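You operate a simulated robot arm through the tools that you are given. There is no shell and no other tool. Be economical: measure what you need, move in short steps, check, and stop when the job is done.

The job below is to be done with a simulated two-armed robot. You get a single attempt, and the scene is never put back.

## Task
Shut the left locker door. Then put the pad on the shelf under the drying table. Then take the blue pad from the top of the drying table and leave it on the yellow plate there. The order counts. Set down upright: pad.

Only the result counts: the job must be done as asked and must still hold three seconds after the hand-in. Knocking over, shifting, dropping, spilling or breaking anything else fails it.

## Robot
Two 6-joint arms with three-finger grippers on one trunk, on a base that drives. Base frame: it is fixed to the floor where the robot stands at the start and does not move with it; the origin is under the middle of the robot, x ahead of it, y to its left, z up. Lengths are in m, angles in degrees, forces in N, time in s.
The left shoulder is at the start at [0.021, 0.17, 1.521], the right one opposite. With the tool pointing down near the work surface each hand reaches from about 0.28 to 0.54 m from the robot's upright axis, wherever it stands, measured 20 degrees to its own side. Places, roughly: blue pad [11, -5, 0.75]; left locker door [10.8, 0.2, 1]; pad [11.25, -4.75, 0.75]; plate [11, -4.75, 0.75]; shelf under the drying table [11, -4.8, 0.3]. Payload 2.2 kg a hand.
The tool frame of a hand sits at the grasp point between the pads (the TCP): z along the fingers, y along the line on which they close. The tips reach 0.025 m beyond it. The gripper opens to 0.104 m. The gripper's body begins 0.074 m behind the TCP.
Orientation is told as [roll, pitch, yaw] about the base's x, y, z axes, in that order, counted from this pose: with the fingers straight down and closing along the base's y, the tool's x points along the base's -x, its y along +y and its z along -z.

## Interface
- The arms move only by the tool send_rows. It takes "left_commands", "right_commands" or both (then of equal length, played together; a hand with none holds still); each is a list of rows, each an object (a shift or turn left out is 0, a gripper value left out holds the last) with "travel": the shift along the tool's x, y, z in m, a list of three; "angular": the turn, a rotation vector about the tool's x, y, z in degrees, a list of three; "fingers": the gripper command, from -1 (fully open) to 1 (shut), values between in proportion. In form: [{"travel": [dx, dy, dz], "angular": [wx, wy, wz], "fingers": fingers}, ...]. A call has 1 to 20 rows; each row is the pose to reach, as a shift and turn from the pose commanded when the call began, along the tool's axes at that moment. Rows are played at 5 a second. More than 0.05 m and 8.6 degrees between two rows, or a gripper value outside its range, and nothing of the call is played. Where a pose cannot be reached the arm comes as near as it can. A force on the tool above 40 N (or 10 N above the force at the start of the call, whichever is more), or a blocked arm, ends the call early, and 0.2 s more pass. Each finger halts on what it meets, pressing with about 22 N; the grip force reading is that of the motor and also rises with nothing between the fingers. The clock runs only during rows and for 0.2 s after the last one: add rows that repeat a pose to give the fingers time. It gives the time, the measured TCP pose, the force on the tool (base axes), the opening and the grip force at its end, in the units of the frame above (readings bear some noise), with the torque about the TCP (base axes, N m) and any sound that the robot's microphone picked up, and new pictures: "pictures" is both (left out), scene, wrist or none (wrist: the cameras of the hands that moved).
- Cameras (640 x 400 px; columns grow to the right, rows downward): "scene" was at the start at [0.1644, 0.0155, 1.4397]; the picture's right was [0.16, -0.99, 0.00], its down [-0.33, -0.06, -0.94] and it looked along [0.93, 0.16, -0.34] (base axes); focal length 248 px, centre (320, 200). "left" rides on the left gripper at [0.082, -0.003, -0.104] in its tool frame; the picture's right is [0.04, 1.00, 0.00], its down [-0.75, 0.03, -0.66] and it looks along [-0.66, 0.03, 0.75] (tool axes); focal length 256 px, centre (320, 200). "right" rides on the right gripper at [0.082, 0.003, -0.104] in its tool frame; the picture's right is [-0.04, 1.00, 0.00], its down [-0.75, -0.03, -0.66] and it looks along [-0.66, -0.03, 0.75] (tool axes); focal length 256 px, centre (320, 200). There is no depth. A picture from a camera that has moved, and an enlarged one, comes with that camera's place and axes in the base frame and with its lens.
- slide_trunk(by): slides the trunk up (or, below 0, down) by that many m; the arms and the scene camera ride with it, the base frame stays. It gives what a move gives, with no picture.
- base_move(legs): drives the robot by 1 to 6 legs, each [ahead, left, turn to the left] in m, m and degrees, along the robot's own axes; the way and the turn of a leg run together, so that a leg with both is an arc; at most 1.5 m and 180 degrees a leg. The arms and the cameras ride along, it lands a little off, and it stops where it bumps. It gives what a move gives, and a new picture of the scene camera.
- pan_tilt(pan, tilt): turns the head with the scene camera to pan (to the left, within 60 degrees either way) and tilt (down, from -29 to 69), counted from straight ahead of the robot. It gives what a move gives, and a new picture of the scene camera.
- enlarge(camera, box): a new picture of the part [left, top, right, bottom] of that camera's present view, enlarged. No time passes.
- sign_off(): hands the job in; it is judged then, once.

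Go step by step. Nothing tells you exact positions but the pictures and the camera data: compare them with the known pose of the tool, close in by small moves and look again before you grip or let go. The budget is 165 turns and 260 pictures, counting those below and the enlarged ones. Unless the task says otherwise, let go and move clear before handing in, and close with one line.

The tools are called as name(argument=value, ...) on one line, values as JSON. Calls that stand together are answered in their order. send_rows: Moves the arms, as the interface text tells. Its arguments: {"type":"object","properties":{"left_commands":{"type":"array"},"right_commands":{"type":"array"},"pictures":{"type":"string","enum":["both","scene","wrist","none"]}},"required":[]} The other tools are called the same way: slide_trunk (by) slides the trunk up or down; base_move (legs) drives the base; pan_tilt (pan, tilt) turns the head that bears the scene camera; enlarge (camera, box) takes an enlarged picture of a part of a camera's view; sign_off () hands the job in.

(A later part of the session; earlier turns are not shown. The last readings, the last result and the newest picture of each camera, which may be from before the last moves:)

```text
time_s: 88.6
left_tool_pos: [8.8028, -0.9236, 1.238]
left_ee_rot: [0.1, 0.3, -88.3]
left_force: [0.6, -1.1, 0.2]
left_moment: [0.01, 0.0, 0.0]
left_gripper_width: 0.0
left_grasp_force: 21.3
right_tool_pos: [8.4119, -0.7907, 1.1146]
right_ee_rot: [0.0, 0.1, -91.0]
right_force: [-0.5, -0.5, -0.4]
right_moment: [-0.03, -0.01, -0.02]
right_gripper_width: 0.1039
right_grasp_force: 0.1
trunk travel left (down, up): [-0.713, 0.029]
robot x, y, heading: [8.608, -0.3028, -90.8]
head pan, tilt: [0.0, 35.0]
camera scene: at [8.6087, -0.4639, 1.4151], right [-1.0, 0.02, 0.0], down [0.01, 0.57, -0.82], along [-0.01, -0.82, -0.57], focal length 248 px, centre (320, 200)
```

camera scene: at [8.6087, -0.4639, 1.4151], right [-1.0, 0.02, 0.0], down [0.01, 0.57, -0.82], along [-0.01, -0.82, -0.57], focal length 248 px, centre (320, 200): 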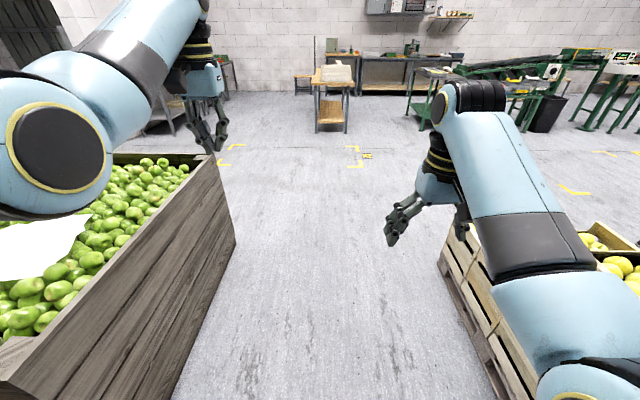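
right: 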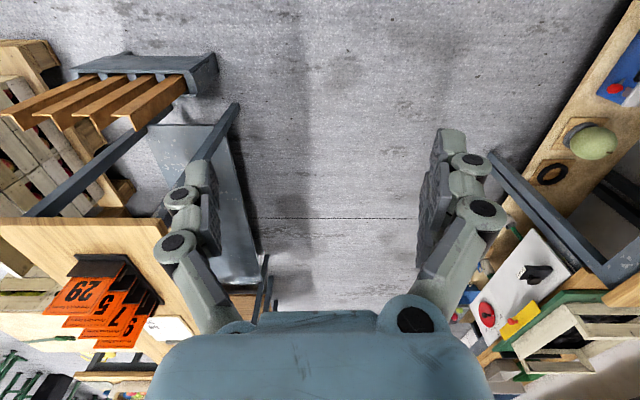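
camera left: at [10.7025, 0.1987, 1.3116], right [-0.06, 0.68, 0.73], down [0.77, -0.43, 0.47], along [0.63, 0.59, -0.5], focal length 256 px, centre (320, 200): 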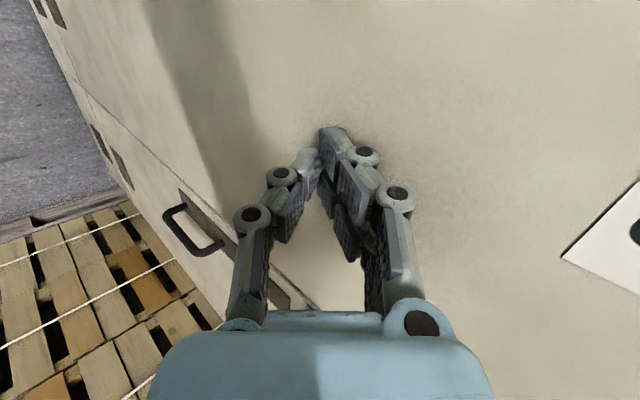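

Clear floor ahead. I drive about 2.4 m toward -y, then look left at the drying table.

base_move(legs=[[1.3, 0, 0], [1.1, 0, 0]])

pan_tilt(pan=45, tilt=20)

```text
time_s: 100.5
left_tool_pos: [8.7757, -3.3481, 1.2379]
left_ee_rot: [0.2, 0.2, -86.8]
left_force: [-1.0, 0.5, 0.2]
left_moment: [0.05, 0.02, 0.01]
left_gripper_width: 0.0
left_grasp_force: 22.3
right_tool_pos: [8.3822, -3.2254, 1.1148]
right_ee_rot: [0.1, 0.0, -89.3]
right_force: [-0.8, -0.3, -0.8]
right_moment: [-0.02, -0.01, 0.01]
right_gripper_width: 0.1041
right_grasp_force: 0.1
trunk travel left (down, up): [-0.713, 0.029]
robot x, y, heading: [8.5653, -2.733, -89.1]
head pan, tilt: [0.0, 35.0]
camera scene: at [8.5692, -2.8935, 1.4151], right [-1.0, -0.01, 0.0], down [-0.01, 0.57, -0.82], along [0.01, -0.82, -0.57], focal length 248 px, centre (320, 200)
```

scene: 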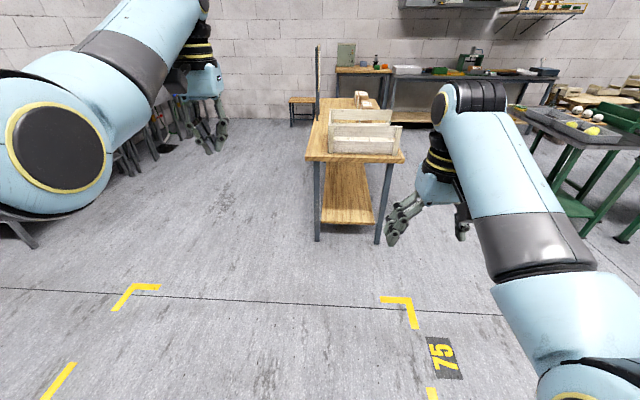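

```text
time_s: 101.6
left_tool_pos: [8.7765, -3.3479, 1.2385]
left_ee_rot: [0.0, 0.3, -86.8]
left_force: [0.8, 0.0, 0.2]
left_moment: [-0.03, -0.02, -0.03]
left_gripper_width: 0.0001
left_grasp_force: 22.0
right_tool_pos: [8.3833, -3.2252, 1.1141]
right_ee_rot: [0.0, 0.1, -89.4]
right_force: [0.2, -0.7, 0.9]
right_moment: [0.01, -0.03, 0.04]
right_gripper_width: 0.1038
right_grasp_force: 0.1
trunk travel left (down, up): [-0.713, 0.029]
robot x, y, heading: [8.5631, -2.7372, -89.6]
head pan, tilt: [45.0, 20.0]
camera scene: at [8.6347, -2.8705, 1.4389], right [-0.7, -0.71, 0.0], down [-0.24, 0.24, -0.94], along [0.67, -0.66, -0.34], focal length 248 px, centre (320, 200)
```

scene: 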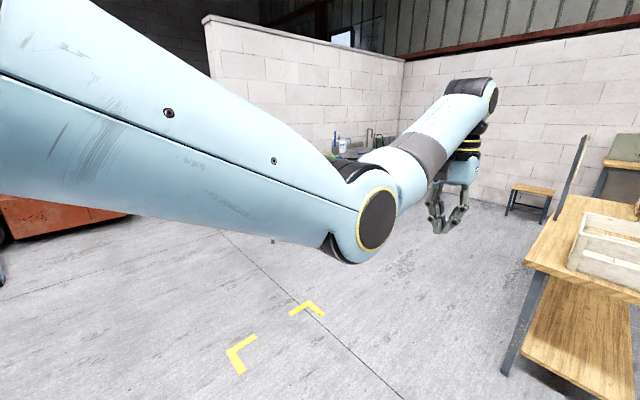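

Open floor here; I turn left to face the drying table.

base_move(legs=[[0, 0, 55]])

pan_tilt(pan=0, tilt=25)

```text
time_s: 104.5
left_tool_pos: [9.1892, -2.91, 1.239]
left_ee_rot: [0.1, 0.3, -31.5]
left_force: [0.4, 0.2, 0.1]
left_moment: [0.04, 0.01, 0.01]
left_gripper_width: 0.0
left_grasp_force: 22.4
right_tool_pos: [8.8652, -3.1655, 1.1142]
right_ee_rot: [0.0, 0.1, -33.9]
right_force: [0.1, 0.5, -0.3]
right_moment: [0.0, -0.01, -0.03]
right_gripper_width: 0.1038
right_grasp_force: 0.0
trunk travel left (down, up): [-0.713, 0.029]
robot x, y, heading: [8.5671, -2.7368, -34.3]
head pan, tilt: [45.0, 20.0]
camera scene: at [8.7174, -2.7564, 1.4389], right [0.19, -0.98, 0.0], down [-0.34, -0.07, -0.94], along [0.92, 0.18, -0.34], focal length 248 px, centre (320, 200)
```

scene: 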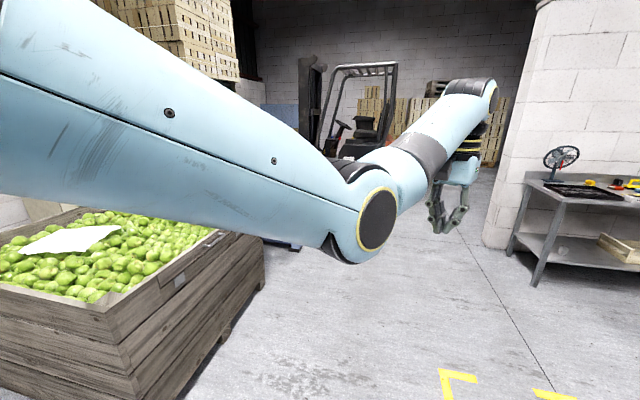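

```text
time_s: 105.6
left_tool_pos: [9.1893, -2.9098, 1.2399]
left_ee_rot: [0.1, 0.3, -31.5]
left_force: [-0.6, 0.4, 0.7]
left_moment: [0.0, -0.05, -0.01]
left_gripper_width: 0.0
left_grasp_force: 21.9
right_tool_pos: [8.8641, -3.1647, 1.1147]
right_ee_rot: [0.0, 0.0, -34.0]
right_force: [0.3, -0.5, -0.1]
right_moment: [0.01, -0.01, 0.02]
right_gripper_width: 0.1042
right_grasp_force: 0.0
trunk travel left (down, up): [-0.713, 0.029]
robot x, y, heading: [8.5667, -2.7326, -34.2]
head pan, tilt: [0.0, 25.0]
camera scene: at [8.7023, -2.8256, 1.4309], right [-0.56, -0.83, 0.0], down [-0.35, 0.24, -0.91], along [0.75, -0.51, -0.42], focal length 248 px, centre (320, 200)
```

scene: 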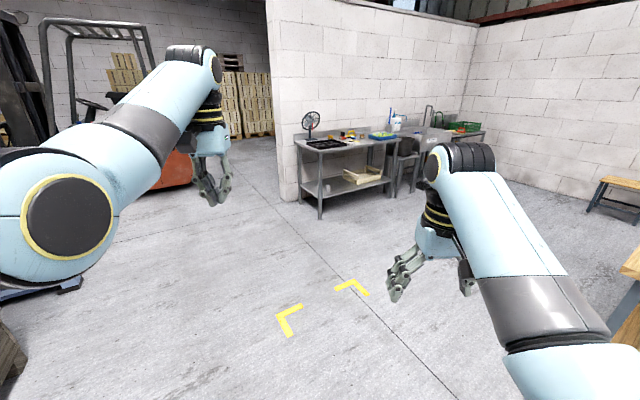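

The drying table stands against the wall, front edge near x≈10.83, spanning y≈-4.25 to -5.55. I turn to face +x and strafe diagonally to stand in front of it.

base_move(legs=[[0, 0, 34.3], [0.7, -1.0, 0], [0.7, -1.0, 0]])

pan_tilt(pan=0, tilt=40)

```text
time_s: 119.3
left_tool_pos: [10.6859, -4.4095, 1.2385]
left_ee_rot: [0.2, 0.3, 6.5]
left_force: [0.4, 0.7, 0.3]
left_moment: [-0.02, 0.03, 0.03]
left_gripper_width: 0.0001
left_grasp_force: 21.8
right_tool_pos: [10.588, -4.8109, 1.1148]
right_ee_rot: [0.0, 0.1, 4.1]
right_force: [0.3, 0.5, -0.2]
right_moment: [0.0, 0.02, 0.01]
right_gripper_width: 0.1041
right_grasp_force: 0.1
trunk travel left (down, up): [-0.713, 0.029]
robot x, y, heading: [10.0845, -4.6552, 3.9]
head pan, tilt: [0.0, 25.0]
camera scene: at [10.2511, -4.6443, 1.4308], right [0.07, -1.0, 0.0], down [-0.42, -0.03, -0.91], along [0.9, 0.06, -0.42], focal length 248 px, centre (320, 200)
```

scene: 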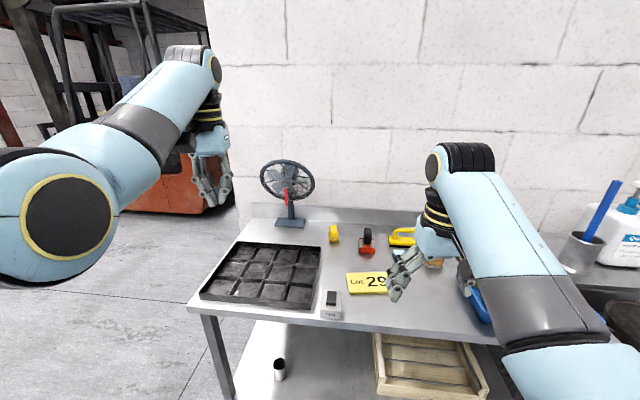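

```text
time_s: 120.0
left_tool_pos: [10.6865, -4.4096, 1.2379]
left_ee_rot: [0.1, 0.2, 6.6]
left_force: [1.0, 1.0, 1.2]
left_moment: [-0.02, 0.0, 0.0]
left_gripper_width: 0.0
left_grasp_force: 21.8
right_tool_pos: [10.5876, -4.808, 1.1139]
right_ee_rot: [0.0, 0.1, 4.2]
right_force: [0.4, -0.2, 0.0]
right_moment: [0.02, -0.01, -0.03]
right_gripper_width: 0.1035
right_grasp_force: 0.1
trunk travel left (down, up): [-0.713, 0.029]
robot x, y, heading: [10.0846, -4.6592, 4.0]
head pan, tilt: [0.0, 40.0]
camera scene: at [10.2439, -4.6447, 1.4076], right [0.07, -1.0, 0.0], down [-0.64, -0.05, -0.77], along [0.76, 0.05, -0.64], focal length 248 px, centre (320, 200)
```

scene: 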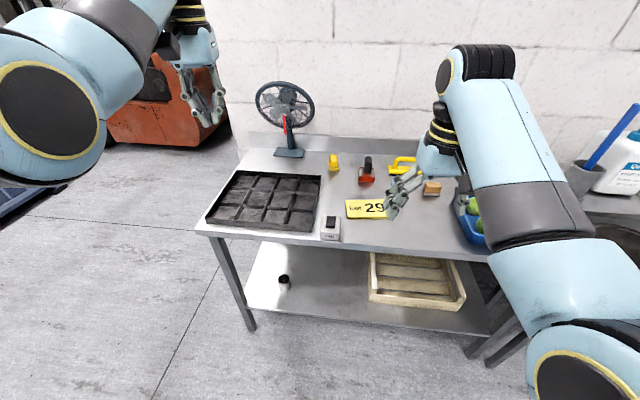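

The table is in view with a fan, tray, several pad-like items and a yellow card "Lot 29". I enlarge it.

enlarge(camera="scene", box=[300, 130, 500, 255])

enlarge(camera="right", box=[0, 0, 640, 400])

```text
3.20 times, centred on (400, 192) of scene
camera zoom: at [10.2439, -4.6447, 1.4076], right [0.07, -1.0, 0.0], down [-0.64, -0.05, -0.77], along [0.76, 0.05, -0.64], focal length 794 px, centre (64, 224)
```

zoom: 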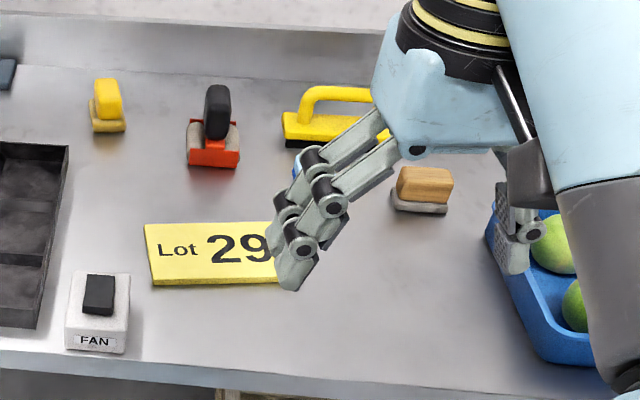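

```text
1.00 times, centred on (320, 200) of right (not enlarged: the box is as wide or as high as the picture)
camera zoom: at [10.5059, -4.812, 1.218], right [-0.03, 1.0, 0.0], down [0.75, 0.02, 0.66], along [0.66, 0.02, -0.76], focal length 256 px, centre (320, 200)
```

zoom: 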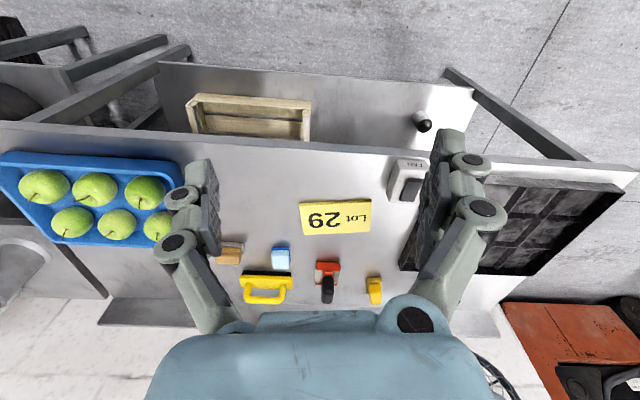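

The yellow plate is the "Lot 29" card at about (10.96, -4.76); the blue pad is about (11.1, -4.9). I need to tell which of the other items is the "pad", so I look closer.

enlarge(camera="right", box=[200, 190, 420, 328])

enlarge(camera="scene", box=[315, 140, 395, 190])

```text
2.90 times, centred on (310, 259) of right
camera zoom: at [10.5059, -4.812, 1.218], right [-0.03, 1.0, 0.0], down [0.75, 0.02, 0.66], along [0.66, 0.02, -0.76], focal length 742 px, centre (349, 29)
```

zoom: 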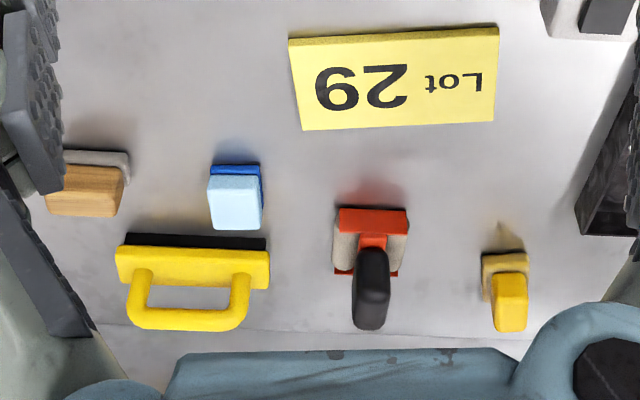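

```text
8.00 times, centred on (355, 165) of scene
camera zoom: at [10.2439, -4.6447, 1.4076], right [0.07, -1.0, 0.0], down [-0.64, -0.05, -0.77], along [0.76, 0.05, -0.64], focal length 1984 px, centre (40, 480)
```

zoom: 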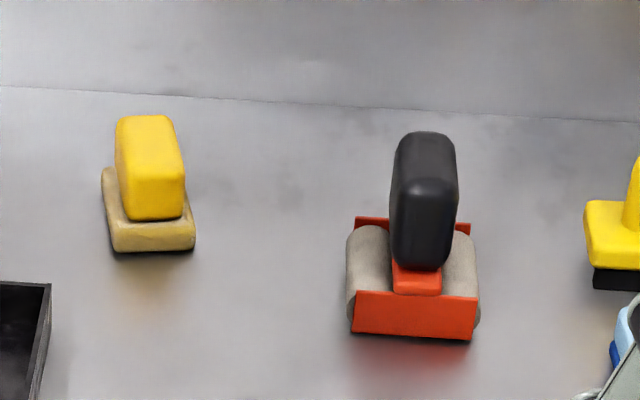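

I tuck the left arm back, then close in on the table with the base for a better look from above.

send_rows(left_commands=[{"travel": [0.045, 0.01, -0.01]}, {"travel": [0.09, 0.02, -0.03]}, {"travel": [0.13, 0.03, -0.05]}, {"travel": [0.17, 0.04, -0.07]}, {"travel": [0.21, 0.05, -0.09]}, {"travel": [0.25, 0.06, -0.1]}, {"travel": [0.25, 0.06, -0.1]}], pictures="none")

base_move(legs=[[0.25, 0.0, -4]])

enlarge(camera="right", box=[0, 0, 640, 400])

```text
refused: row 2 steps farther than a row can; nothing moved
```

```text
time_s: 121.9
left_tool_pos: [10.9501, -4.4378, 1.2386]
left_ee_rot: [0.1, 0.2, 2.9]
left_force: [-0.1, 0.3, 0.3]
left_moment: [0.01, 0.04, -0.03]
left_gripper_width: 0.0
left_grasp_force: 22.1
right_tool_pos: [10.8255, -4.8325, 1.114]
right_ee_rot: [0.1, 0.1, 0.4]
right_force: [0.8, 0.4, 0.3]
right_moment: [0.0, 0.04, 0.01]
right_gripper_width: 0.1041
right_grasp_force: 0.0
trunk travel left (down, up): [-0.713, 0.029]
robot x, y, heading: [10.3377, -4.6461, 0.7]
head pan, tilt: [0.0, 40.0]
camera scene: at [10.4941, -4.6452, 1.4075], right [0.01, -1.0, 0.0], down [-0.64, 0.0, -0.77], along [0.77, 0.0, -0.64], focal length 248 px, centre (320, 200)
```

scene: 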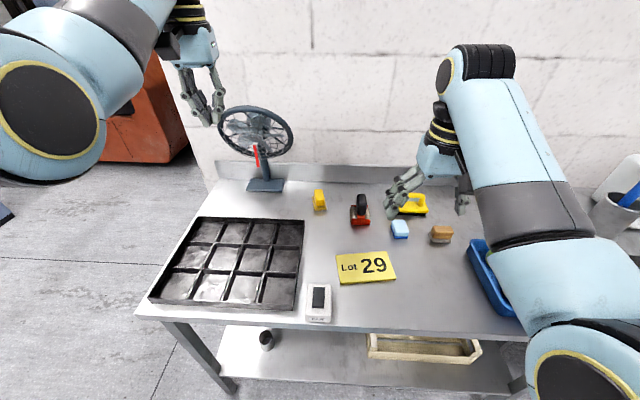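

```text
1.00 times, centred on (320, 200) of right (not enlarged: the box is as wide or as high as the picture)
camera zoom: at [10.7447, -4.8291, 1.2179], right [0.03, 1.0, 0.0], down [0.75, -0.03, 0.66], along [0.66, -0.02, -0.76], focal length 256 px, centre (320, 200)
```

zoom: 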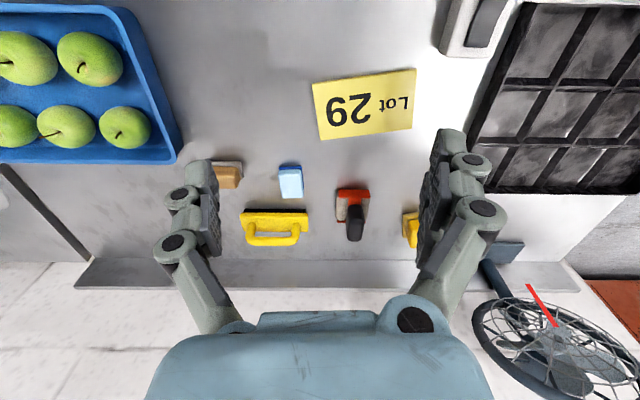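

I enlarge the items for a close look at their kinds.

enlarge(camera="scene", box=[300, 180, 380, 230])

enlarge(camera="scene", box=[380, 200, 460, 250])

enlarge(camera="right", box=[210, 140, 450, 290])

```text
8.00 times, centred on (340, 205) of scene
camera zoom: at [10.4941, -4.6452, 1.4075], right [0.01, -1.0, 0.0], down [-0.64, 0.0, -0.77], along [0.77, 0.0, -0.64], focal length 1984 px, centre (160, 160)
```

zoom: 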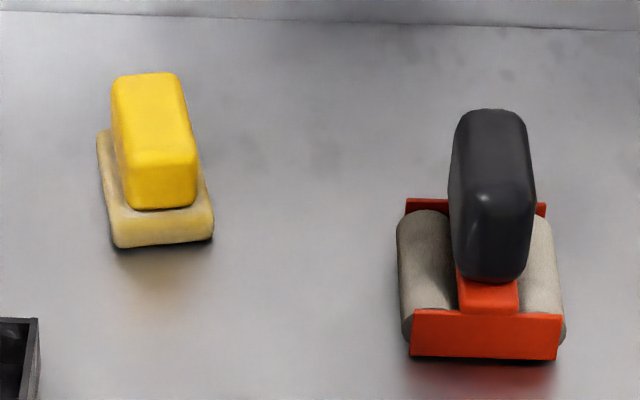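

```text
8.00 times, centred on (420, 225) of scene
camera zoom: at [10.4941, -4.6452, 1.4075], right [0.01, -1.0, 0.0], down [-0.64, 0.0, -0.77], along [0.77, 0.0, -0.64], focal length 1984 px, centre (-480, 0)
```

zoom: 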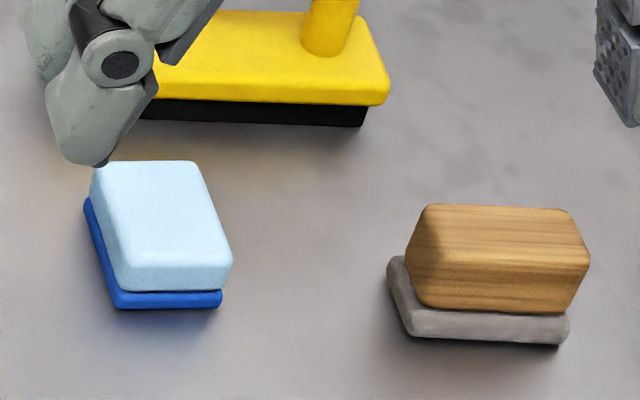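

```text
2.67 times, centred on (330, 215) of right
camera zoom: at [10.7447, -4.8291, 1.2179], right [0.03, 1.0, 0.0], down [0.75, -0.03, 0.66], along [0.66, -0.02, -0.76], focal length 683 px, centre (293, 160)
```

zoom: 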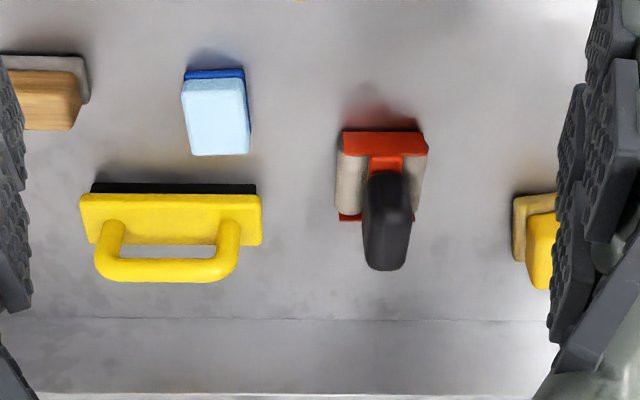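

Triangulating both cameras puts the table top at z≈0.83, the yellow/beige pad at about (11.15, -4.645), the red roller tool at (11.08, -4.78), blue pad at (11.02, -4.89) and the plate at (10.90, -4.77). So the listed "pad" [11.25, -4.75] is the yellow-gripped pad. I tuck the left arm.

send_rows(left_commands=[{"travel": [0.035, 0.01, -0.015]}, {"travel": [0.07, 0.02, -0.03]}, {"travel": [0.105, 0.03, -0.045]}, {"travel": [0.14, 0.04, -0.06]}, {"travel": [0.175, 0.05, -0.075]}, {"travel": [0.21, 0.06, -0.09]}, {"travel": [0.245, 0.07, -0.105]}, {"travel": [0.27, 0.08, -0.12]}, {"travel": [0.27, 0.08, -0.12]}], right_commands=[{"travel": [0, 0, 0], "angular": [0, -7, 0]}, {"travel": [0, 0, 0], "angular": [0, -14, 0]}, {"travel": [0, 0, 0], "angular": [0, -21, 0]}, {"travel": [0, 0, 0], "angular": [0, -28, 0]}, {"travel": [0, 0, 0], "angular": [0, -35, 0]}, {"travel": [0, 0, 0], "angular": [0, -40, 0]}, {"travel": [0, 0, 0], "angular": [0, -45, 0]}, {"travel": [0, 0, 0], "angular": [0, -45, 0]}, {"travel": [0, 0, 0], "angular": [0, -45, 0]}])

```text
time_s: 123.9
left_tool_pos: [10.9006, -4.3794, 1.1749]
left_ee_rot: [0.2, 0.3, 2.8]
left_force: [-0.6, 0.0, 0.3]
left_moment: [0.0, 0.02, 0.0]
left_gripper_width: 0.0
left_grasp_force: 21.6
left hand out of reach, approached as far as the arm can: row 1, 2, 3, 4, 5, 6, 7, 8, 9
right_tool_pos: [10.832, -4.8454, 1.1186]
right_ee_rot: [-3.0, -45.8, 2.6]
right_force: [-0.8, 0.6, -1.9]
right_moment: [0.0, -0.02, 0.05]
right_gripper_width: 0.1043
right_grasp_force: 0.1
trunk travel left (down, up): [-0.713, 0.029]
robot x, y, heading: [10.334, -4.6445, 0.5]
head pan, tilt: [0.0, 40.0]
camera scene: at [10.4935, -4.6452, 1.4076], right [0.01, -1.0, 0.0], down [-0.64, 0.0, -0.77], along [0.77, 0.0, -0.64], focal length 248 px, centre (320, 200)
camera right: at [10.7005, -4.8429, 1.1323], right [0.02, 1.0, -0.01], down [0.06, 0.01, 1.0], along [1.0, -0.02, -0.06], focal length 256 px, centre (320, 200)
camera left: at [10.8204, -4.3887, 1.2781], right [-0.09, 1.0, 0.0], down [0.75, 0.07, 0.65], along [0.65, 0.06, -0.76], focal length 256 px, centre (320, 200)
```

scene: 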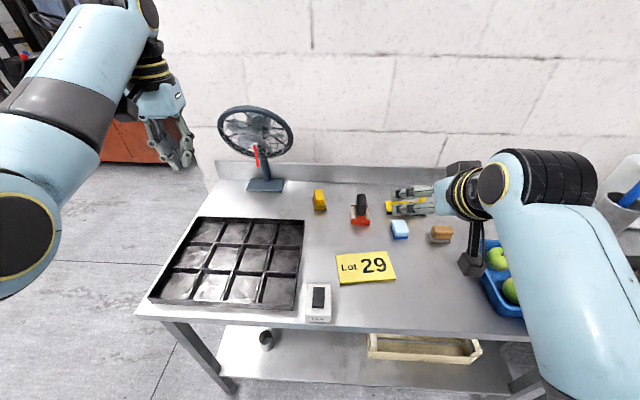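
right: 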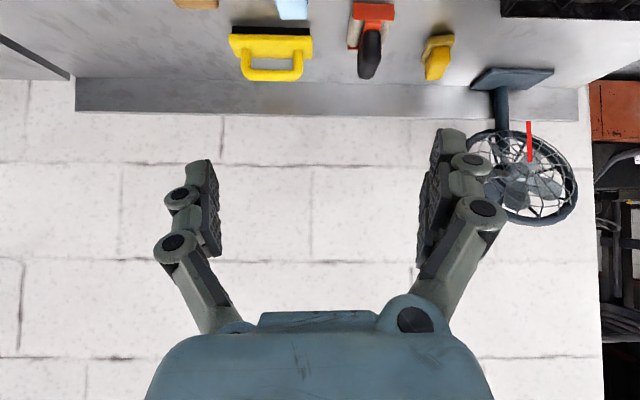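
left: 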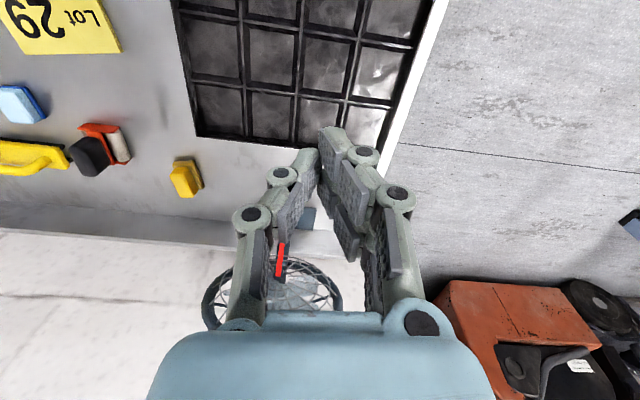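

The right hand tilts fine. The left cannot fold up that way, so I swing it out to the left, beyond the table's end.

send_rows(left_commands=[{"travel": [0.0, 0.04, 0.02]}, {"travel": [0, 0.08, 0.04]}, {"travel": [0, 0.12, 0.06]}, {"travel": [0, 0.16, 0.08]}, {"travel": [0, 0.2, 0.1]}, {"travel": [0, 0.24, 0.12]}, {"travel": [0, 0.28, 0.12]}, {"travel": [0, 0.3, 0.12]}], pictures="scene")

```text
time_s: 125.7
left_tool_pos: [10.8914, -4.1056, 1.0637]
left_ee_rot: [0.1, 0.2, 2.9]
left_force: [0.5, 0.1, -0.4]
left_moment: [-0.01, -0.01, 0.02]
left_gripper_width: 0.0
left_grasp_force: 21.8
left hand out of reach, approached as far as the arm can: row 7, 8
right_tool_pos: [10.8276, -4.8451, 1.1153]
right_ee_rot: [-3.0, -45.3, 2.6]
right_force: [0.4, 0.2, -0.5]
right_moment: [0.0, 0.0, -0.02]
right_gripper_width: 0.1041
right_grasp_force: 0.0
trunk travel left (down, up): [-0.713, 0.029]
robot x, y, heading: [10.3352, -4.6464, 0.5]
head pan, tilt: [0.0, 40.0]
camera scene: at [10.493, -4.6446, 1.4076], right [0.01, -1.0, 0.0], down [-0.64, 0.0, -0.77], along [0.77, 0.0, -0.64], focal length 248 px, centre (320, 200)
```

scene: 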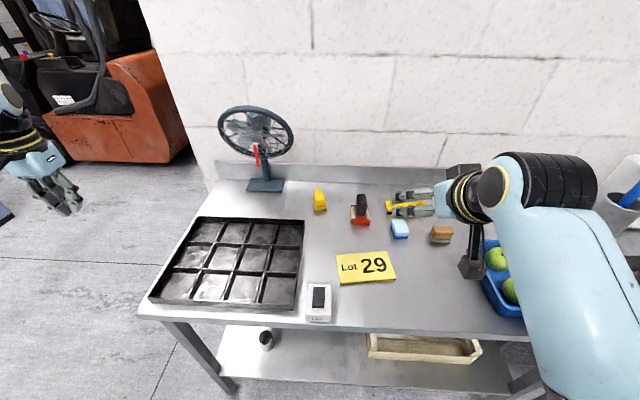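

Now I pull the left hand back toward the body.

send_rows(left_commands=[{"travel": [0.045, 0.0, 0]}, {"travel": [0.09, 0, 0]}, {"travel": [0.135, 0, 0]}, {"travel": [0.18, 0, 0]}, {"travel": [0.225, 0, 0]}, {"travel": [0.27, 0, 0]}, {"travel": [0.3, 0, 0]}], pictures="none")

pan_tilt(pan=0, tilt=69)

```text
time_s: 127.3
left_tool_pos: [10.5936, -4.1281, 1.0665]
left_ee_rot: [-0.2, 0.5, 2.9]
left_force: [0.5, 0.2, -0.4]
left_moment: [-0.02, -0.02, 0.01]
left_gripper_width: 0.0001
left_grasp_force: 21.5
right_tool_pos: [10.8286, -4.847, 1.1128]
right_ee_rot: [-2.8, -45.0, 2.6]
right_force: [0.8, 0.0, -0.3]
right_moment: [0.03, -0.01, 0.01]
right_gripper_width: 0.1042
right_grasp_force: 0.0
trunk travel left (down, up): [-0.713, 0.029]
robot x, y, heading: [10.3352, -4.6448, 0.4]
head pan, tilt: [0.0, 40.0]
```

```text
time_s: 128.2
left_tool_pos: [10.5934, -4.1264, 1.0659]
left_ee_rot: [0.0, 0.3, 3.0]
left_force: [0.4, -0.7, 0.7]
left_moment: [-0.01, 0.01, 0.02]
left_gripper_width: 0.0
left_grasp_force: 22.4
right_tool_pos: [10.8264, -4.8445, 1.1123]
right_ee_rot: [-3.0, -44.9, 2.6]
right_force: [0.0, 0.0, -0.4]
right_moment: [0.01, 0.0, 0.02]
right_gripper_width: 0.1041
right_grasp_force: 0.1
trunk travel left (down, up): [-0.713, 0.029]
robot x, y, heading: [10.3356, -4.6435, 0.4]
head pan, tilt: [0.0, 68.8]
camera scene: at [10.4643, -4.645, 1.3715], right [0.01, -1.0, 0.0], down [-0.93, -0.01, -0.36], along [0.36, 0.0, -0.93], focal length 248 px, centre (320, 200)
```

scene: 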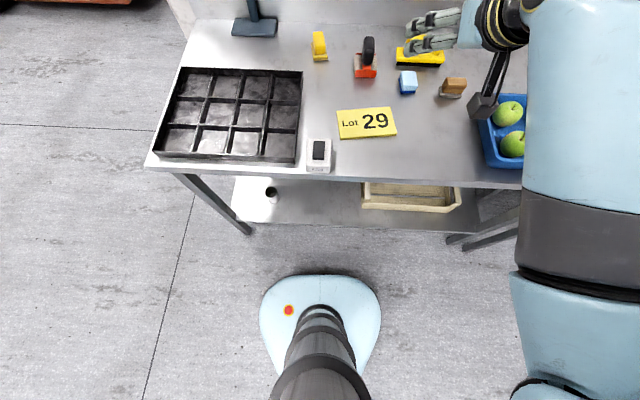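

The table edge is at x≈10.73 and the base front at x≈10.55. I move the left hand farther out, then advance the base 0.12 m and lower the trunk.

send_rows(left_commands=[{"travel": [0.02, 0.04, 0]}, {"travel": [0.04, 0.08, 0]}, {"travel": [0.06, 0.11, 0]}, {"travel": [0.08, 0.11, 0]}], pictures="none")

base_move(legs=[[0.12, 0.0, -0.4]])

slide_trunk(by=-0.2)

pan_tilt(pan=0, tilt=35)

enlarge(camera="right", box=[0, 0, 640, 400])

```text
time_s: 129.2
left_tool_pos: [10.5632, -4.0771, 1.0304]
left_ee_rot: [0.1, 0.3, 2.9]
left_force: [0.3, -0.6, 0.1]
left_moment: [0.01, 0.03, 0.0]
left_gripper_width: 0.0
left_grasp_force: 22.3
left hand out of reach, approached as far as the arm can: row 1, 2, 3, 4
right_tool_pos: [10.8273, -4.8466, 1.1103]
right_ee_rot: [-2.9, -44.8, 2.5]
right_force: [0.0, -0.2, 0.3]
right_moment: [0.0, 0.06, 0.02]
right_gripper_width: 0.104
right_grasp_force: 0.2
trunk travel left (down, up): [-0.713, 0.029]
robot x, y, heading: [10.3358, -4.6425, 0.5]
head pan, tilt: [0.0, 68.8]
```

```text
time_s: 130.4
left_tool_pos: [10.6842, -4.0773, 1.0296]
left_ee_rot: [0.1, 0.4, 2.4]
left_force: [0.2, 0.0, 0.3]
left_moment: [0.01, 0.03, 0.01]
left_gripper_width: 0.0001
left_grasp_force: 22.2
right_tool_pos: [10.9428, -4.8495, 1.1115]
right_ee_rot: [-3.0, -44.7, 2.1]
right_force: [-0.2, 0.2, 0.7]
right_moment: [-0.02, -0.01, 0.01]
right_gripper_width: 0.1041
right_grasp_force: 0.1
trunk travel left (down, up): [-0.713, 0.029]
robot x, y, heading: [10.4539, -4.6484, -0.2]
head pan, tilt: [0.0, 68.8]
camera scene: at [10.5831, -4.6458, 1.3714], right [0.0, -1.0, 0.0], down [-0.93, 0.0, -0.36], along [0.36, 0.0, -0.93], focal length 248 px, centre (320, 200)
```

scene: 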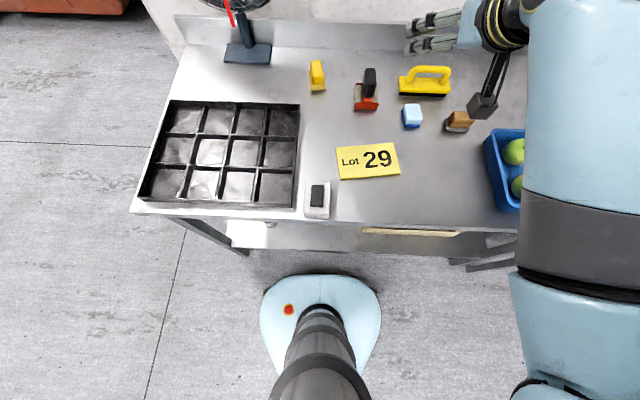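

```text
time_s: 132.6
left_tool_pos: [10.6816, -4.08, 0.8264]
left_ee_rot: [0.0, 0.8, 2.5]
left_force: [0.2, 0.4, 1.0]
left_moment: [-0.03, 0.0, -0.01]
left_gripper_width: 0.0003
left_grasp_force: 22.3
right_tool_pos: [10.9426, -4.8518, 0.9108]
right_ee_rot: [-3.4, -44.8, 2.4]
right_force: [0.3, 0.1, 1.4]
right_moment: [-0.01, 0.0, 0.02]
right_gripper_width: 0.104
right_grasp_force: 0.2
trunk travel left (down, up): [-0.513, 0.229]
robot x, y, heading: [10.4575, -4.6461, -0.2]
head pan, tilt: [0.0, 68.8]
```

```text
time_s: 133.6
left_tool_pos: [10.6821, -4.0793, 0.8262]
left_ee_rot: [0.1, 0.9, 2.4]
left_force: [-0.6, -0.4, 0.7]
left_moment: [0.0, 0.02, -0.03]
left_gripper_width: 0.0
left_grasp_force: 21.6
right_tool_pos: [10.9431, -4.8528, 0.9111]
right_ee_rot: [-3.4, -44.9, 2.4]
right_force: [0.0, 0.7, 1.5]
right_moment: [-0.02, 0.05, 0.03]
right_gripper_width: 0.104
right_grasp_force: 0.0
trunk travel left (down, up): [-0.513, 0.229]
robot x, y, heading: [10.4535, -4.6433, -0.0]
head pan, tilt: [0.0, 35.0]
camera scene: at [10.6165, -4.6459, 1.2139], right [0.0, -1.0, 0.0], down [-0.57, 0.0, -0.82], along [0.82, 0.0, -0.57], focal length 248 px, centre (320, 200)
```

scene: 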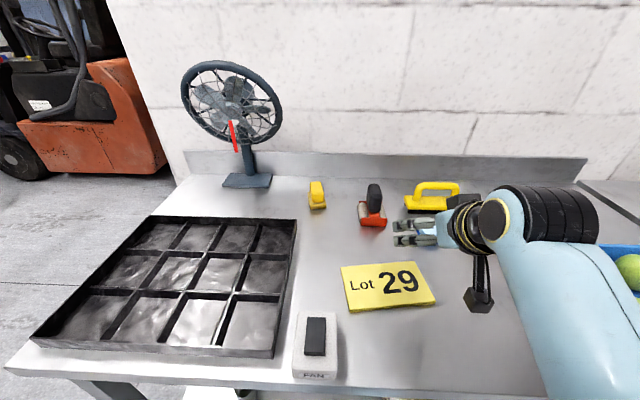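

```text
1.00 times, centred on (320, 200) of right (not enlarged: the box is as wide or as high as the picture)
camera zoom: at [10.8119, -4.8471, 0.9273], right [0.03, 1.0, -0.01], down [0.07, 0.01, 1.0], along [1.0, -0.03, -0.07], focal length 256 px, centre (320, 200)
```

zoom: 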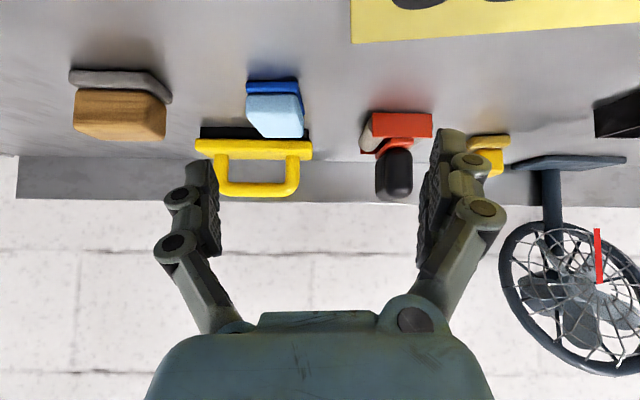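

Triangulation now gives table top z≈0.817, the yellow pad at about (11.15, -4.64) and the blue pad near (11.02, -4.89). I straighten the right tool and rise over to a stand-off in front of the yellow pad.

send_rows(right_commands=[{"travel": [-0.025, 0.02, -0.025], "angular": [-0.8, 0, 0.8]}, {"travel": [-0.035, 0.06, -0.035], "angular": [-1.7, 0, 1.7]}, {"travel": [-0.04, 0.1, -0.03], "angular": [-1.7, 0, 1.7]}, {"travel": [-0.05, 0.14, -0.02], "angular": [-1.7, 0, 1.7]}, {"travel": [-0.065, 0.175, -0.005], "angular": [-1.7, 0, 1.7]}, {"travel": [-0.08, 0.208, 0.01], "angular": [-1.7, 0, 1.7]}, {"travel": [-0.09, 0.212, 0.05], "angular": [-1.7, 0, 1.7]}, {"travel": [-0.107, 0.212, 0.083], "angular": [-1.7, 0, 1.7]}, {"travel": [-0.107, 0.212, 0.083], "angular": [-1.7, 0, 1.7], "fingers": -0.6}])

enlarge(camera="scene", box=[280, 160, 408, 240])

```text
time_s: 134.2
left_tool_pos: [10.6832, -4.0809, 0.826]
left_ee_rot: [0.0, 0.9, 2.4]
left_force: [-1.2, -0.3, 0.2]
left_moment: [0.0, 0.01, 0.01]
left_gripper_width: 0.0002
left_grasp_force: 22.1
right_tool_pos: [10.9373, -4.8807, 0.9376]
right_ee_rot: [-17.4, -42.6, 12.7]
right_force: [0.1, 0.2, -0.5]
right_moment: [-0.02, -0.02, 0.0]
right_gripper_width: 0.104
right_grasp_force: 0.1
right hand out of reach, approached as far as the arm can: row 2, 3
trunk travel left (down, up): [-0.513, 0.229]
robot x, y, heading: [10.458, -4.6482, -0.0]
head pan, tilt: [0.0, 35.0]
stopped in row 3 (right hand): the arm was blocked; the commanded pose is now the measured one
camera scene: at [10.6166, -4.6461, 1.214], right [0.0, -1.0, 0.0], down [-0.57, 0.0, -0.82], along [0.82, 0.0, -0.57], focal length 248 px, centre (320, 200)
camera right: at [10.8067, -4.8753, 0.9543], right [0.02, 0.98, -0.19], down [0.08, 0.19, 0.98], along [1.0, -0.03, -0.08], focal length 256 px, centre (320, 200)
```

scene: 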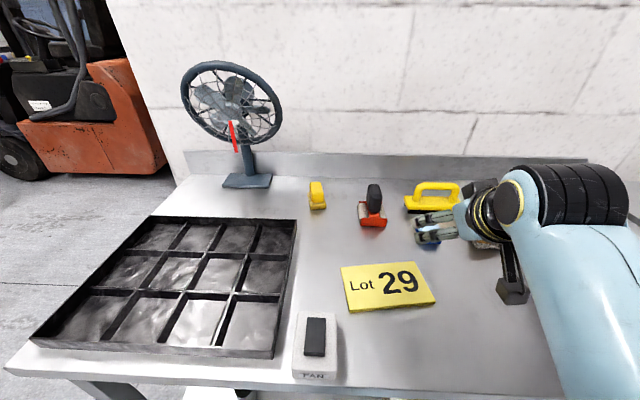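
right: 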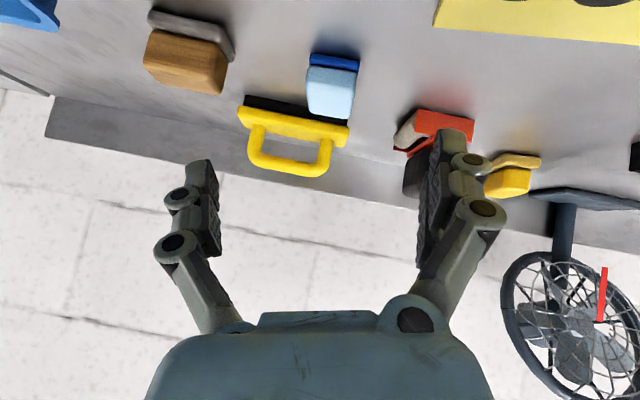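

```text
5.00 times, centred on (344, 200) of scene
camera zoom: at [10.6166, -4.6461, 1.214], right [0.0, -1.0, 0.0], down [-0.57, 0.0, -0.82], along [0.82, 0.0, -0.57], focal length 1240 px, centre (200, 200)
```

zoom: 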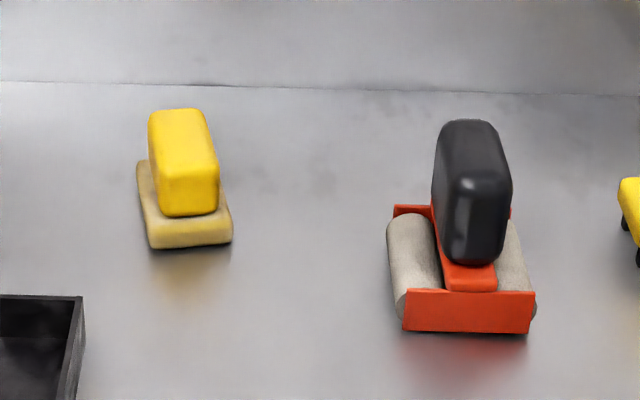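

The arm needs a minimum distance to the wrist, so going up failed without touching anything. I swing out and left instead, correcting the tool's orientation on the way.

send_rows(right_commands=[{"travel": [-0.0209, 0.0387, 0.0079], "angular": [-2.8, -0.3, 3]}, {"travel": [-0.0417, 0.0775, 0.0158], "angular": [-5.6, -0.7, 6]}, {"travel": [-0.0632, 0.1201, 0.016], "angular": [-8.4, -1, 9]}, {"travel": [-0.086, 0.1581, 0.0218], "angular": [-8.4, -1, 9]}, {"travel": [-0.1084, 0.1975, 0.0353], "angular": [-8.4, -1, 9]}, {"travel": [-0.1324, 0.2333, 0.0543], "angular": [-8.4, -1, 9], "fingers": -0.6}, {"travel": [-0.1324, 0.2333, 0.0543], "angular": [-8.4, -1, 9]}])

```text
time_s: 134.8
left_tool_pos: [10.6824, -4.0795, 0.8262]
left_ee_rot: [0.0, 0.9, 2.3]
left_force: [-0.7, 0.1, 0.3]
left_moment: [0.04, -0.01, 0.02]
left_gripper_width: 0.0
left_grasp_force: 22.1
right_tool_pos: [10.9686, -4.885, 0.9218]
right_ee_rot: [-21.6, -41.4, 14.9]
right_force: [-0.4, 0.3, 1.0]
right_moment: [0.01, -0.01, 0.0]
right_gripper_width: 0.1041
right_grasp_force: 0.0
right hand out of reach, approached as far as the arm can: row 3
trunk travel left (down, up): [-0.513, 0.229]
robot x, y, heading: [10.4541, -4.649, -0.3]
head pan, tilt: [0.0, 35.0]
stopped in row 3 (right hand): the arm was blocked; the commanded pose is now the measured one
camera scene: at [10.6166, -4.6459, 1.214], right [0.0, -1.0, 0.0], down [-0.57, 0.0, -0.82], along [0.82, 0.0, -0.57], focal length 248 px, centre (320, 200)
camera right: at [10.8362, -4.876, 0.9389], right [0.02, 0.97, -0.25], down [0.09, 0.25, 0.96], along [1.0, -0.05, -0.09], focal length 256 px, centre (320, 200)
```

scene: 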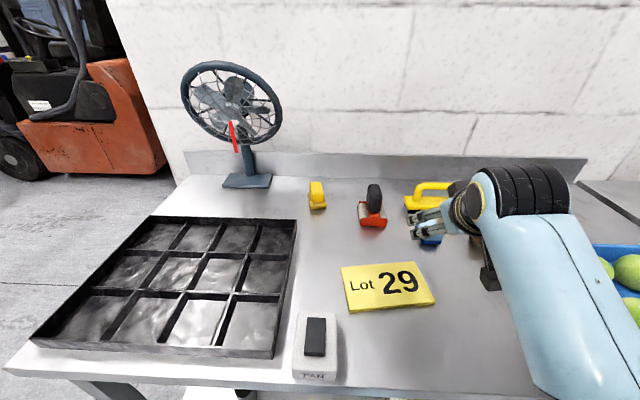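
right: 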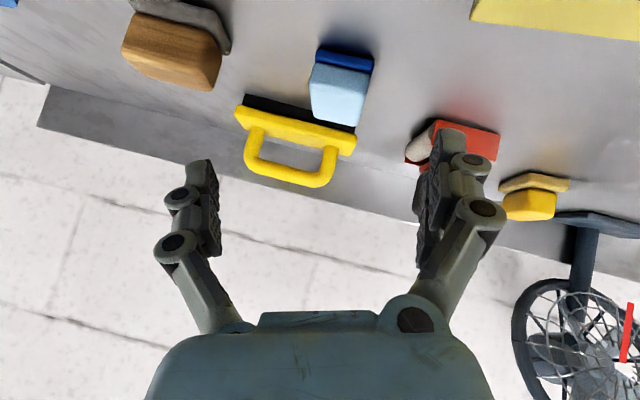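

The pitched tool lines up with the forearm and the wrist hits a singular posture. I return to a steeper tool, keeping clear above the items.

send_rows(right_commands=[{"travel": [0.002, 0.005, -0.009], "angular": [-2.9, 5.8, 1.7]}, {"travel": [0.004, 0.009, -0.019], "angular": [-5.8, 11.6, 3.4]}, {"travel": [0.006, 0.014, -0.028], "angular": [-8.6, 17.5, 5.1]}, {"travel": [0.008, 0.019, -0.038], "angular": [-11.5, 23.3, 6.8]}, {"travel": [0.01, 0.0235, -0.0475], "angular": [-14.4, 29.1, 8.5]}, {"travel": [0.01, 0.0235, -0.0475], "angular": [-14.4, 29.1, 8.5]}], pictures="scene")

```text
time_s: 136.2
left_tool_pos: [10.6822, -4.0795, 0.8263]
left_ee_rot: [-0.1, 0.8, 2.4]
left_force: [0.9, 0.7, -0.1]
left_moment: [-0.02, 0.0, 0.04]
left_gripper_width: 0.0
left_grasp_force: 22.4
right_tool_pos: [10.9262, -4.8531, 0.9399]
right_ee_rot: [0.5, -14.2, -0.4]
right_force: [0.1, 0.0, -0.3]
right_moment: [0.02, 0.0, -0.02]
right_gripper_width: 0.104
right_grasp_force: 0.0
trunk travel left (down, up): [-0.513, 0.229]
robot x, y, heading: [10.4584, -4.6464, -0.3]
head pan, tilt: [0.0, 35.0]
camera scene: at [10.6163, -4.6458, 1.214], right [0.0, -1.0, 0.0], down [-0.57, 0.0, -0.82], along [0.82, 0.0, -0.57], focal length 248 px, centre (320, 200)
```

scene: 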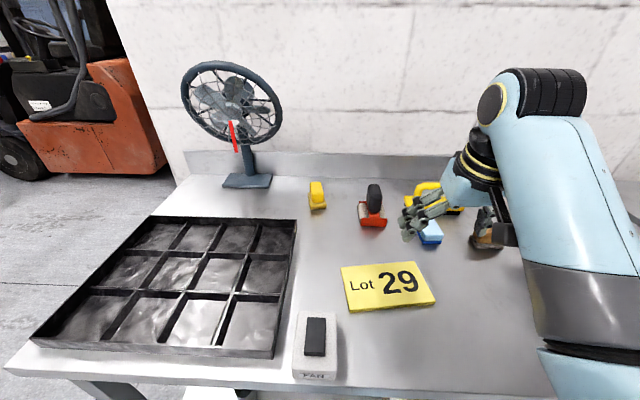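

Orientation is recovered. I shift the base left so that the right shoulder lines up with the yellow pad, raise the hand, and lower the trunk.

base_move(legs=[[0.0, 0.13, 0.3]])

send_rows(right_commands=[{"travel": [-0.025, 0, -0.03]}, {"travel": [-0.05, 0, -0.06]}, {"travel": [-0.075, 0, -0.085]}, {"travel": [-0.085, 0, -0.09]}, {"travel": [-0.085, 0, -0.09]}], pictures="none")

slide_trunk(by=-0.12)

```text
time_s: 137.5
left_tool_pos: [10.6803, -3.9503, 0.8264]
left_ee_rot: [-0.2, 0.8, 2.6]
left_force: [0.0, 0.0, 0.8]
left_moment: [-0.01, -0.01, -0.03]
left_gripper_width: 0.0001
left_grasp_force: 22.1
right_tool_pos: [10.9285, -4.7238, 0.9415]
right_ee_rot: [0.5, -14.1, -0.1]
right_force: [0.2, 1.3, 0.5]
right_moment: [-0.02, -0.03, 0.02]
right_gripper_width: 0.1041
right_grasp_force: 0.0
trunk travel left (down, up): [-0.513, 0.229]
robot x, y, heading: [10.4523, -4.5199, 0.0]
head pan, tilt: [0.0, 35.0]
camera scene: at [10.6166, -4.5169, 1.214], right [0.0, -1.0, 0.0], down [-0.57, 0.0, -0.82], along [0.82, 0.0, -0.57], focal length 248 px, centre (320, 200)
```

scene: 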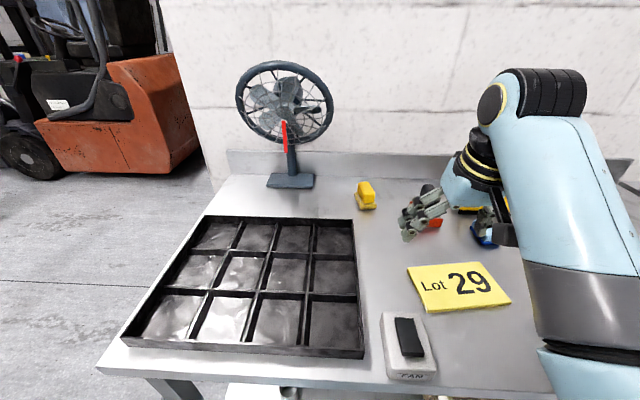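

```text
time_s: 138.7
left_tool_pos: [10.6807, -3.952, 0.827]
left_ee_rot: [-0.1, 1.1, 2.6]
left_force: [-0.5, 0.7, 0.1]
left_moment: [0.01, -0.01, 0.01]
left_gripper_width: 0.0001
left_grasp_force: 21.8
right_tool_pos: [11.0078, -4.7247, 1.0224]
right_ee_rot: [0.8, -14.3, -0.1]
right_force: [-0.6, 0.2, 0.0]
right_moment: [0.02, 0.01, 0.01]
right_gripper_width: 0.1039
right_grasp_force: 0.0
right hand out of reach, approached as far as the arm can: row 2, 3, 4, 5
trunk travel left (down, up): [-0.513, 0.229]
robot x, y, heading: [10.4568, -4.5173, 0.0]
head pan, tilt: [0.0, 35.0]
```

```text
time_s: 140.2
left_tool_pos: [10.6716, -3.9512, 0.6984]
left_ee_rot: [0.0, 3.2, 2.7]
left_force: [0.3, -0.4, -0.2]
left_moment: [-0.02, -0.01, 0.0]
left_gripper_width: 0.0
left_grasp_force: 22.2
right_tool_pos: [11.006, -4.7219, 0.8851]
right_ee_rot: [0.5, -12.6, 0.0]
right_force: [-0.1, -0.6, 0.7]
right_moment: [0.03, -0.02, 0.03]
right_gripper_width: 0.104
right_grasp_force: 0.1
trunk travel left (down, up): [-0.393, 0.349]
robot x, y, heading: [10.4524, -4.517, 0.1]
head pan, tilt: [0.0, 35.0]
```

The right hand is in line; I now pitch to 45° and move to the stand-off in front of the yellow pad.

send_rows(right_commands=[{"travel": [-0.01, 0.025, -0.014], "angular": [0, -6.5, 0]}, {"travel": [-0.02, 0.05, -0.025], "angular": [0, -13, 0]}, {"travel": [-0.035, 0.07, -0.03], "angular": [0, -19.5, 0]}, {"travel": [-0.05, 0.082, -0.034], "angular": [0, -26, 0]}, {"travel": [-0.0695, 0.082, -0.0357], "angular": [0, -32, 0]}, {"travel": [-0.0695, 0.082, -0.0357], "angular": [0, -32, 0], "fingers": -0.6}])

```text
time_s: 141.2
left_tool_pos: [10.6715, -3.9525, 0.6985]
left_ee_rot: [0.0, 3.2, 2.7]
left_force: [-0.2, -0.8, 0.5]
left_moment: [-0.03, 0.02, 0.01]
left_gripper_width: 0.0
left_grasp_force: 22.1
right_tool_pos: [11.0601, -4.7249, 0.9383]
right_ee_rot: [-10.4, -39.5, 2.3]
right_force: [0.7, 0.3, 0.1]
right_moment: [0.02, -0.01, -0.01]
right_gripper_width: 0.1041
right_grasp_force: 0.1
trunk travel left (down, up): [-0.393, 0.349]
robot x, y, heading: [10.457, -4.521, -0.0]
head pan, tilt: [0.0, 35.0]
stopped in row 5 (right hand): the arm was blocked; the commanded pose is now the measured one
camera scene: at [10.6202, -4.5188, 1.0913], right [0.0, -1.0, 0.0], down [-0.57, 0.0, -0.82], along [0.82, 0.0, -0.57], focal length 248 px, centre (320, 200)
camera right: at [10.9318, -4.7076, 0.9653], right [0.11, 0.99, -0.11], down [0.16, 0.1, 0.98], along [0.98, -0.12, -0.15], focal length 256 px, centre (320, 200)
```

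scene: 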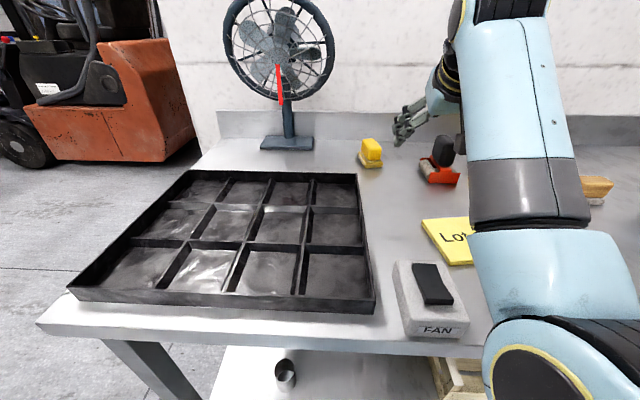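
right: 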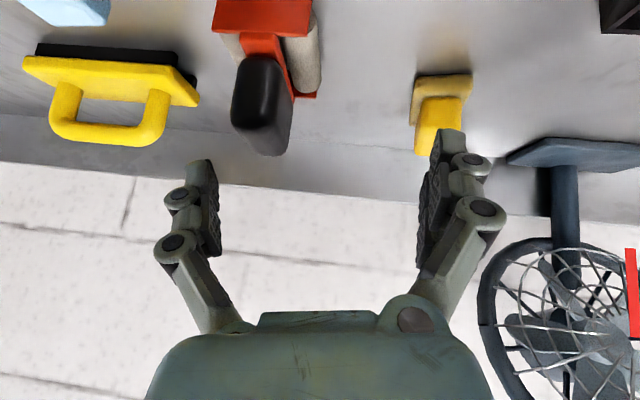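

The arm is limited moving inward, so the base should do the sideways move. I back off slightly, correct the orientation, then shift the base left.

send_rows(right_commands=[{"travel": [0.013, -0.008, -0.01], "angular": [-2.9, -1.8, 0.7]}, {"travel": [0.026, -0.016, -0.019], "angular": [-5.8, -3.7, 1.4]}, {"travel": [0.039, -0.0236, -0.0285], "angular": [-8.8, -5.5, 2.1]}, {"travel": [0.039, -0.0236, -0.0285], "angular": [-8.8, -5.5, 2.1]}], pictures="none")

```text
time_s: 142.2
left_tool_pos: [10.6717, -3.9539, 0.6983]
left_ee_rot: [-0.1, 3.2, 2.6]
left_force: [0.4, 0.6, 0.3]
left_moment: [0.0, 0.04, 0.01]
left_gripper_width: 0.0
left_grasp_force: 22.2
right_tool_pos: [11.0103, -4.7428, 0.9402]
right_ee_rot: [0.1, -45.0, 0.0]
right_force: [0.2, 0.1, -0.7]
right_moment: [-0.01, 0.01, 0.03]
right_gripper_width: 0.104
right_grasp_force: 0.1
trunk travel left (down, up): [-0.393, 0.349]
robot x, y, heading: [10.4574, -4.5186, 0.1]
head pan, tilt: [0.0, 35.0]
```

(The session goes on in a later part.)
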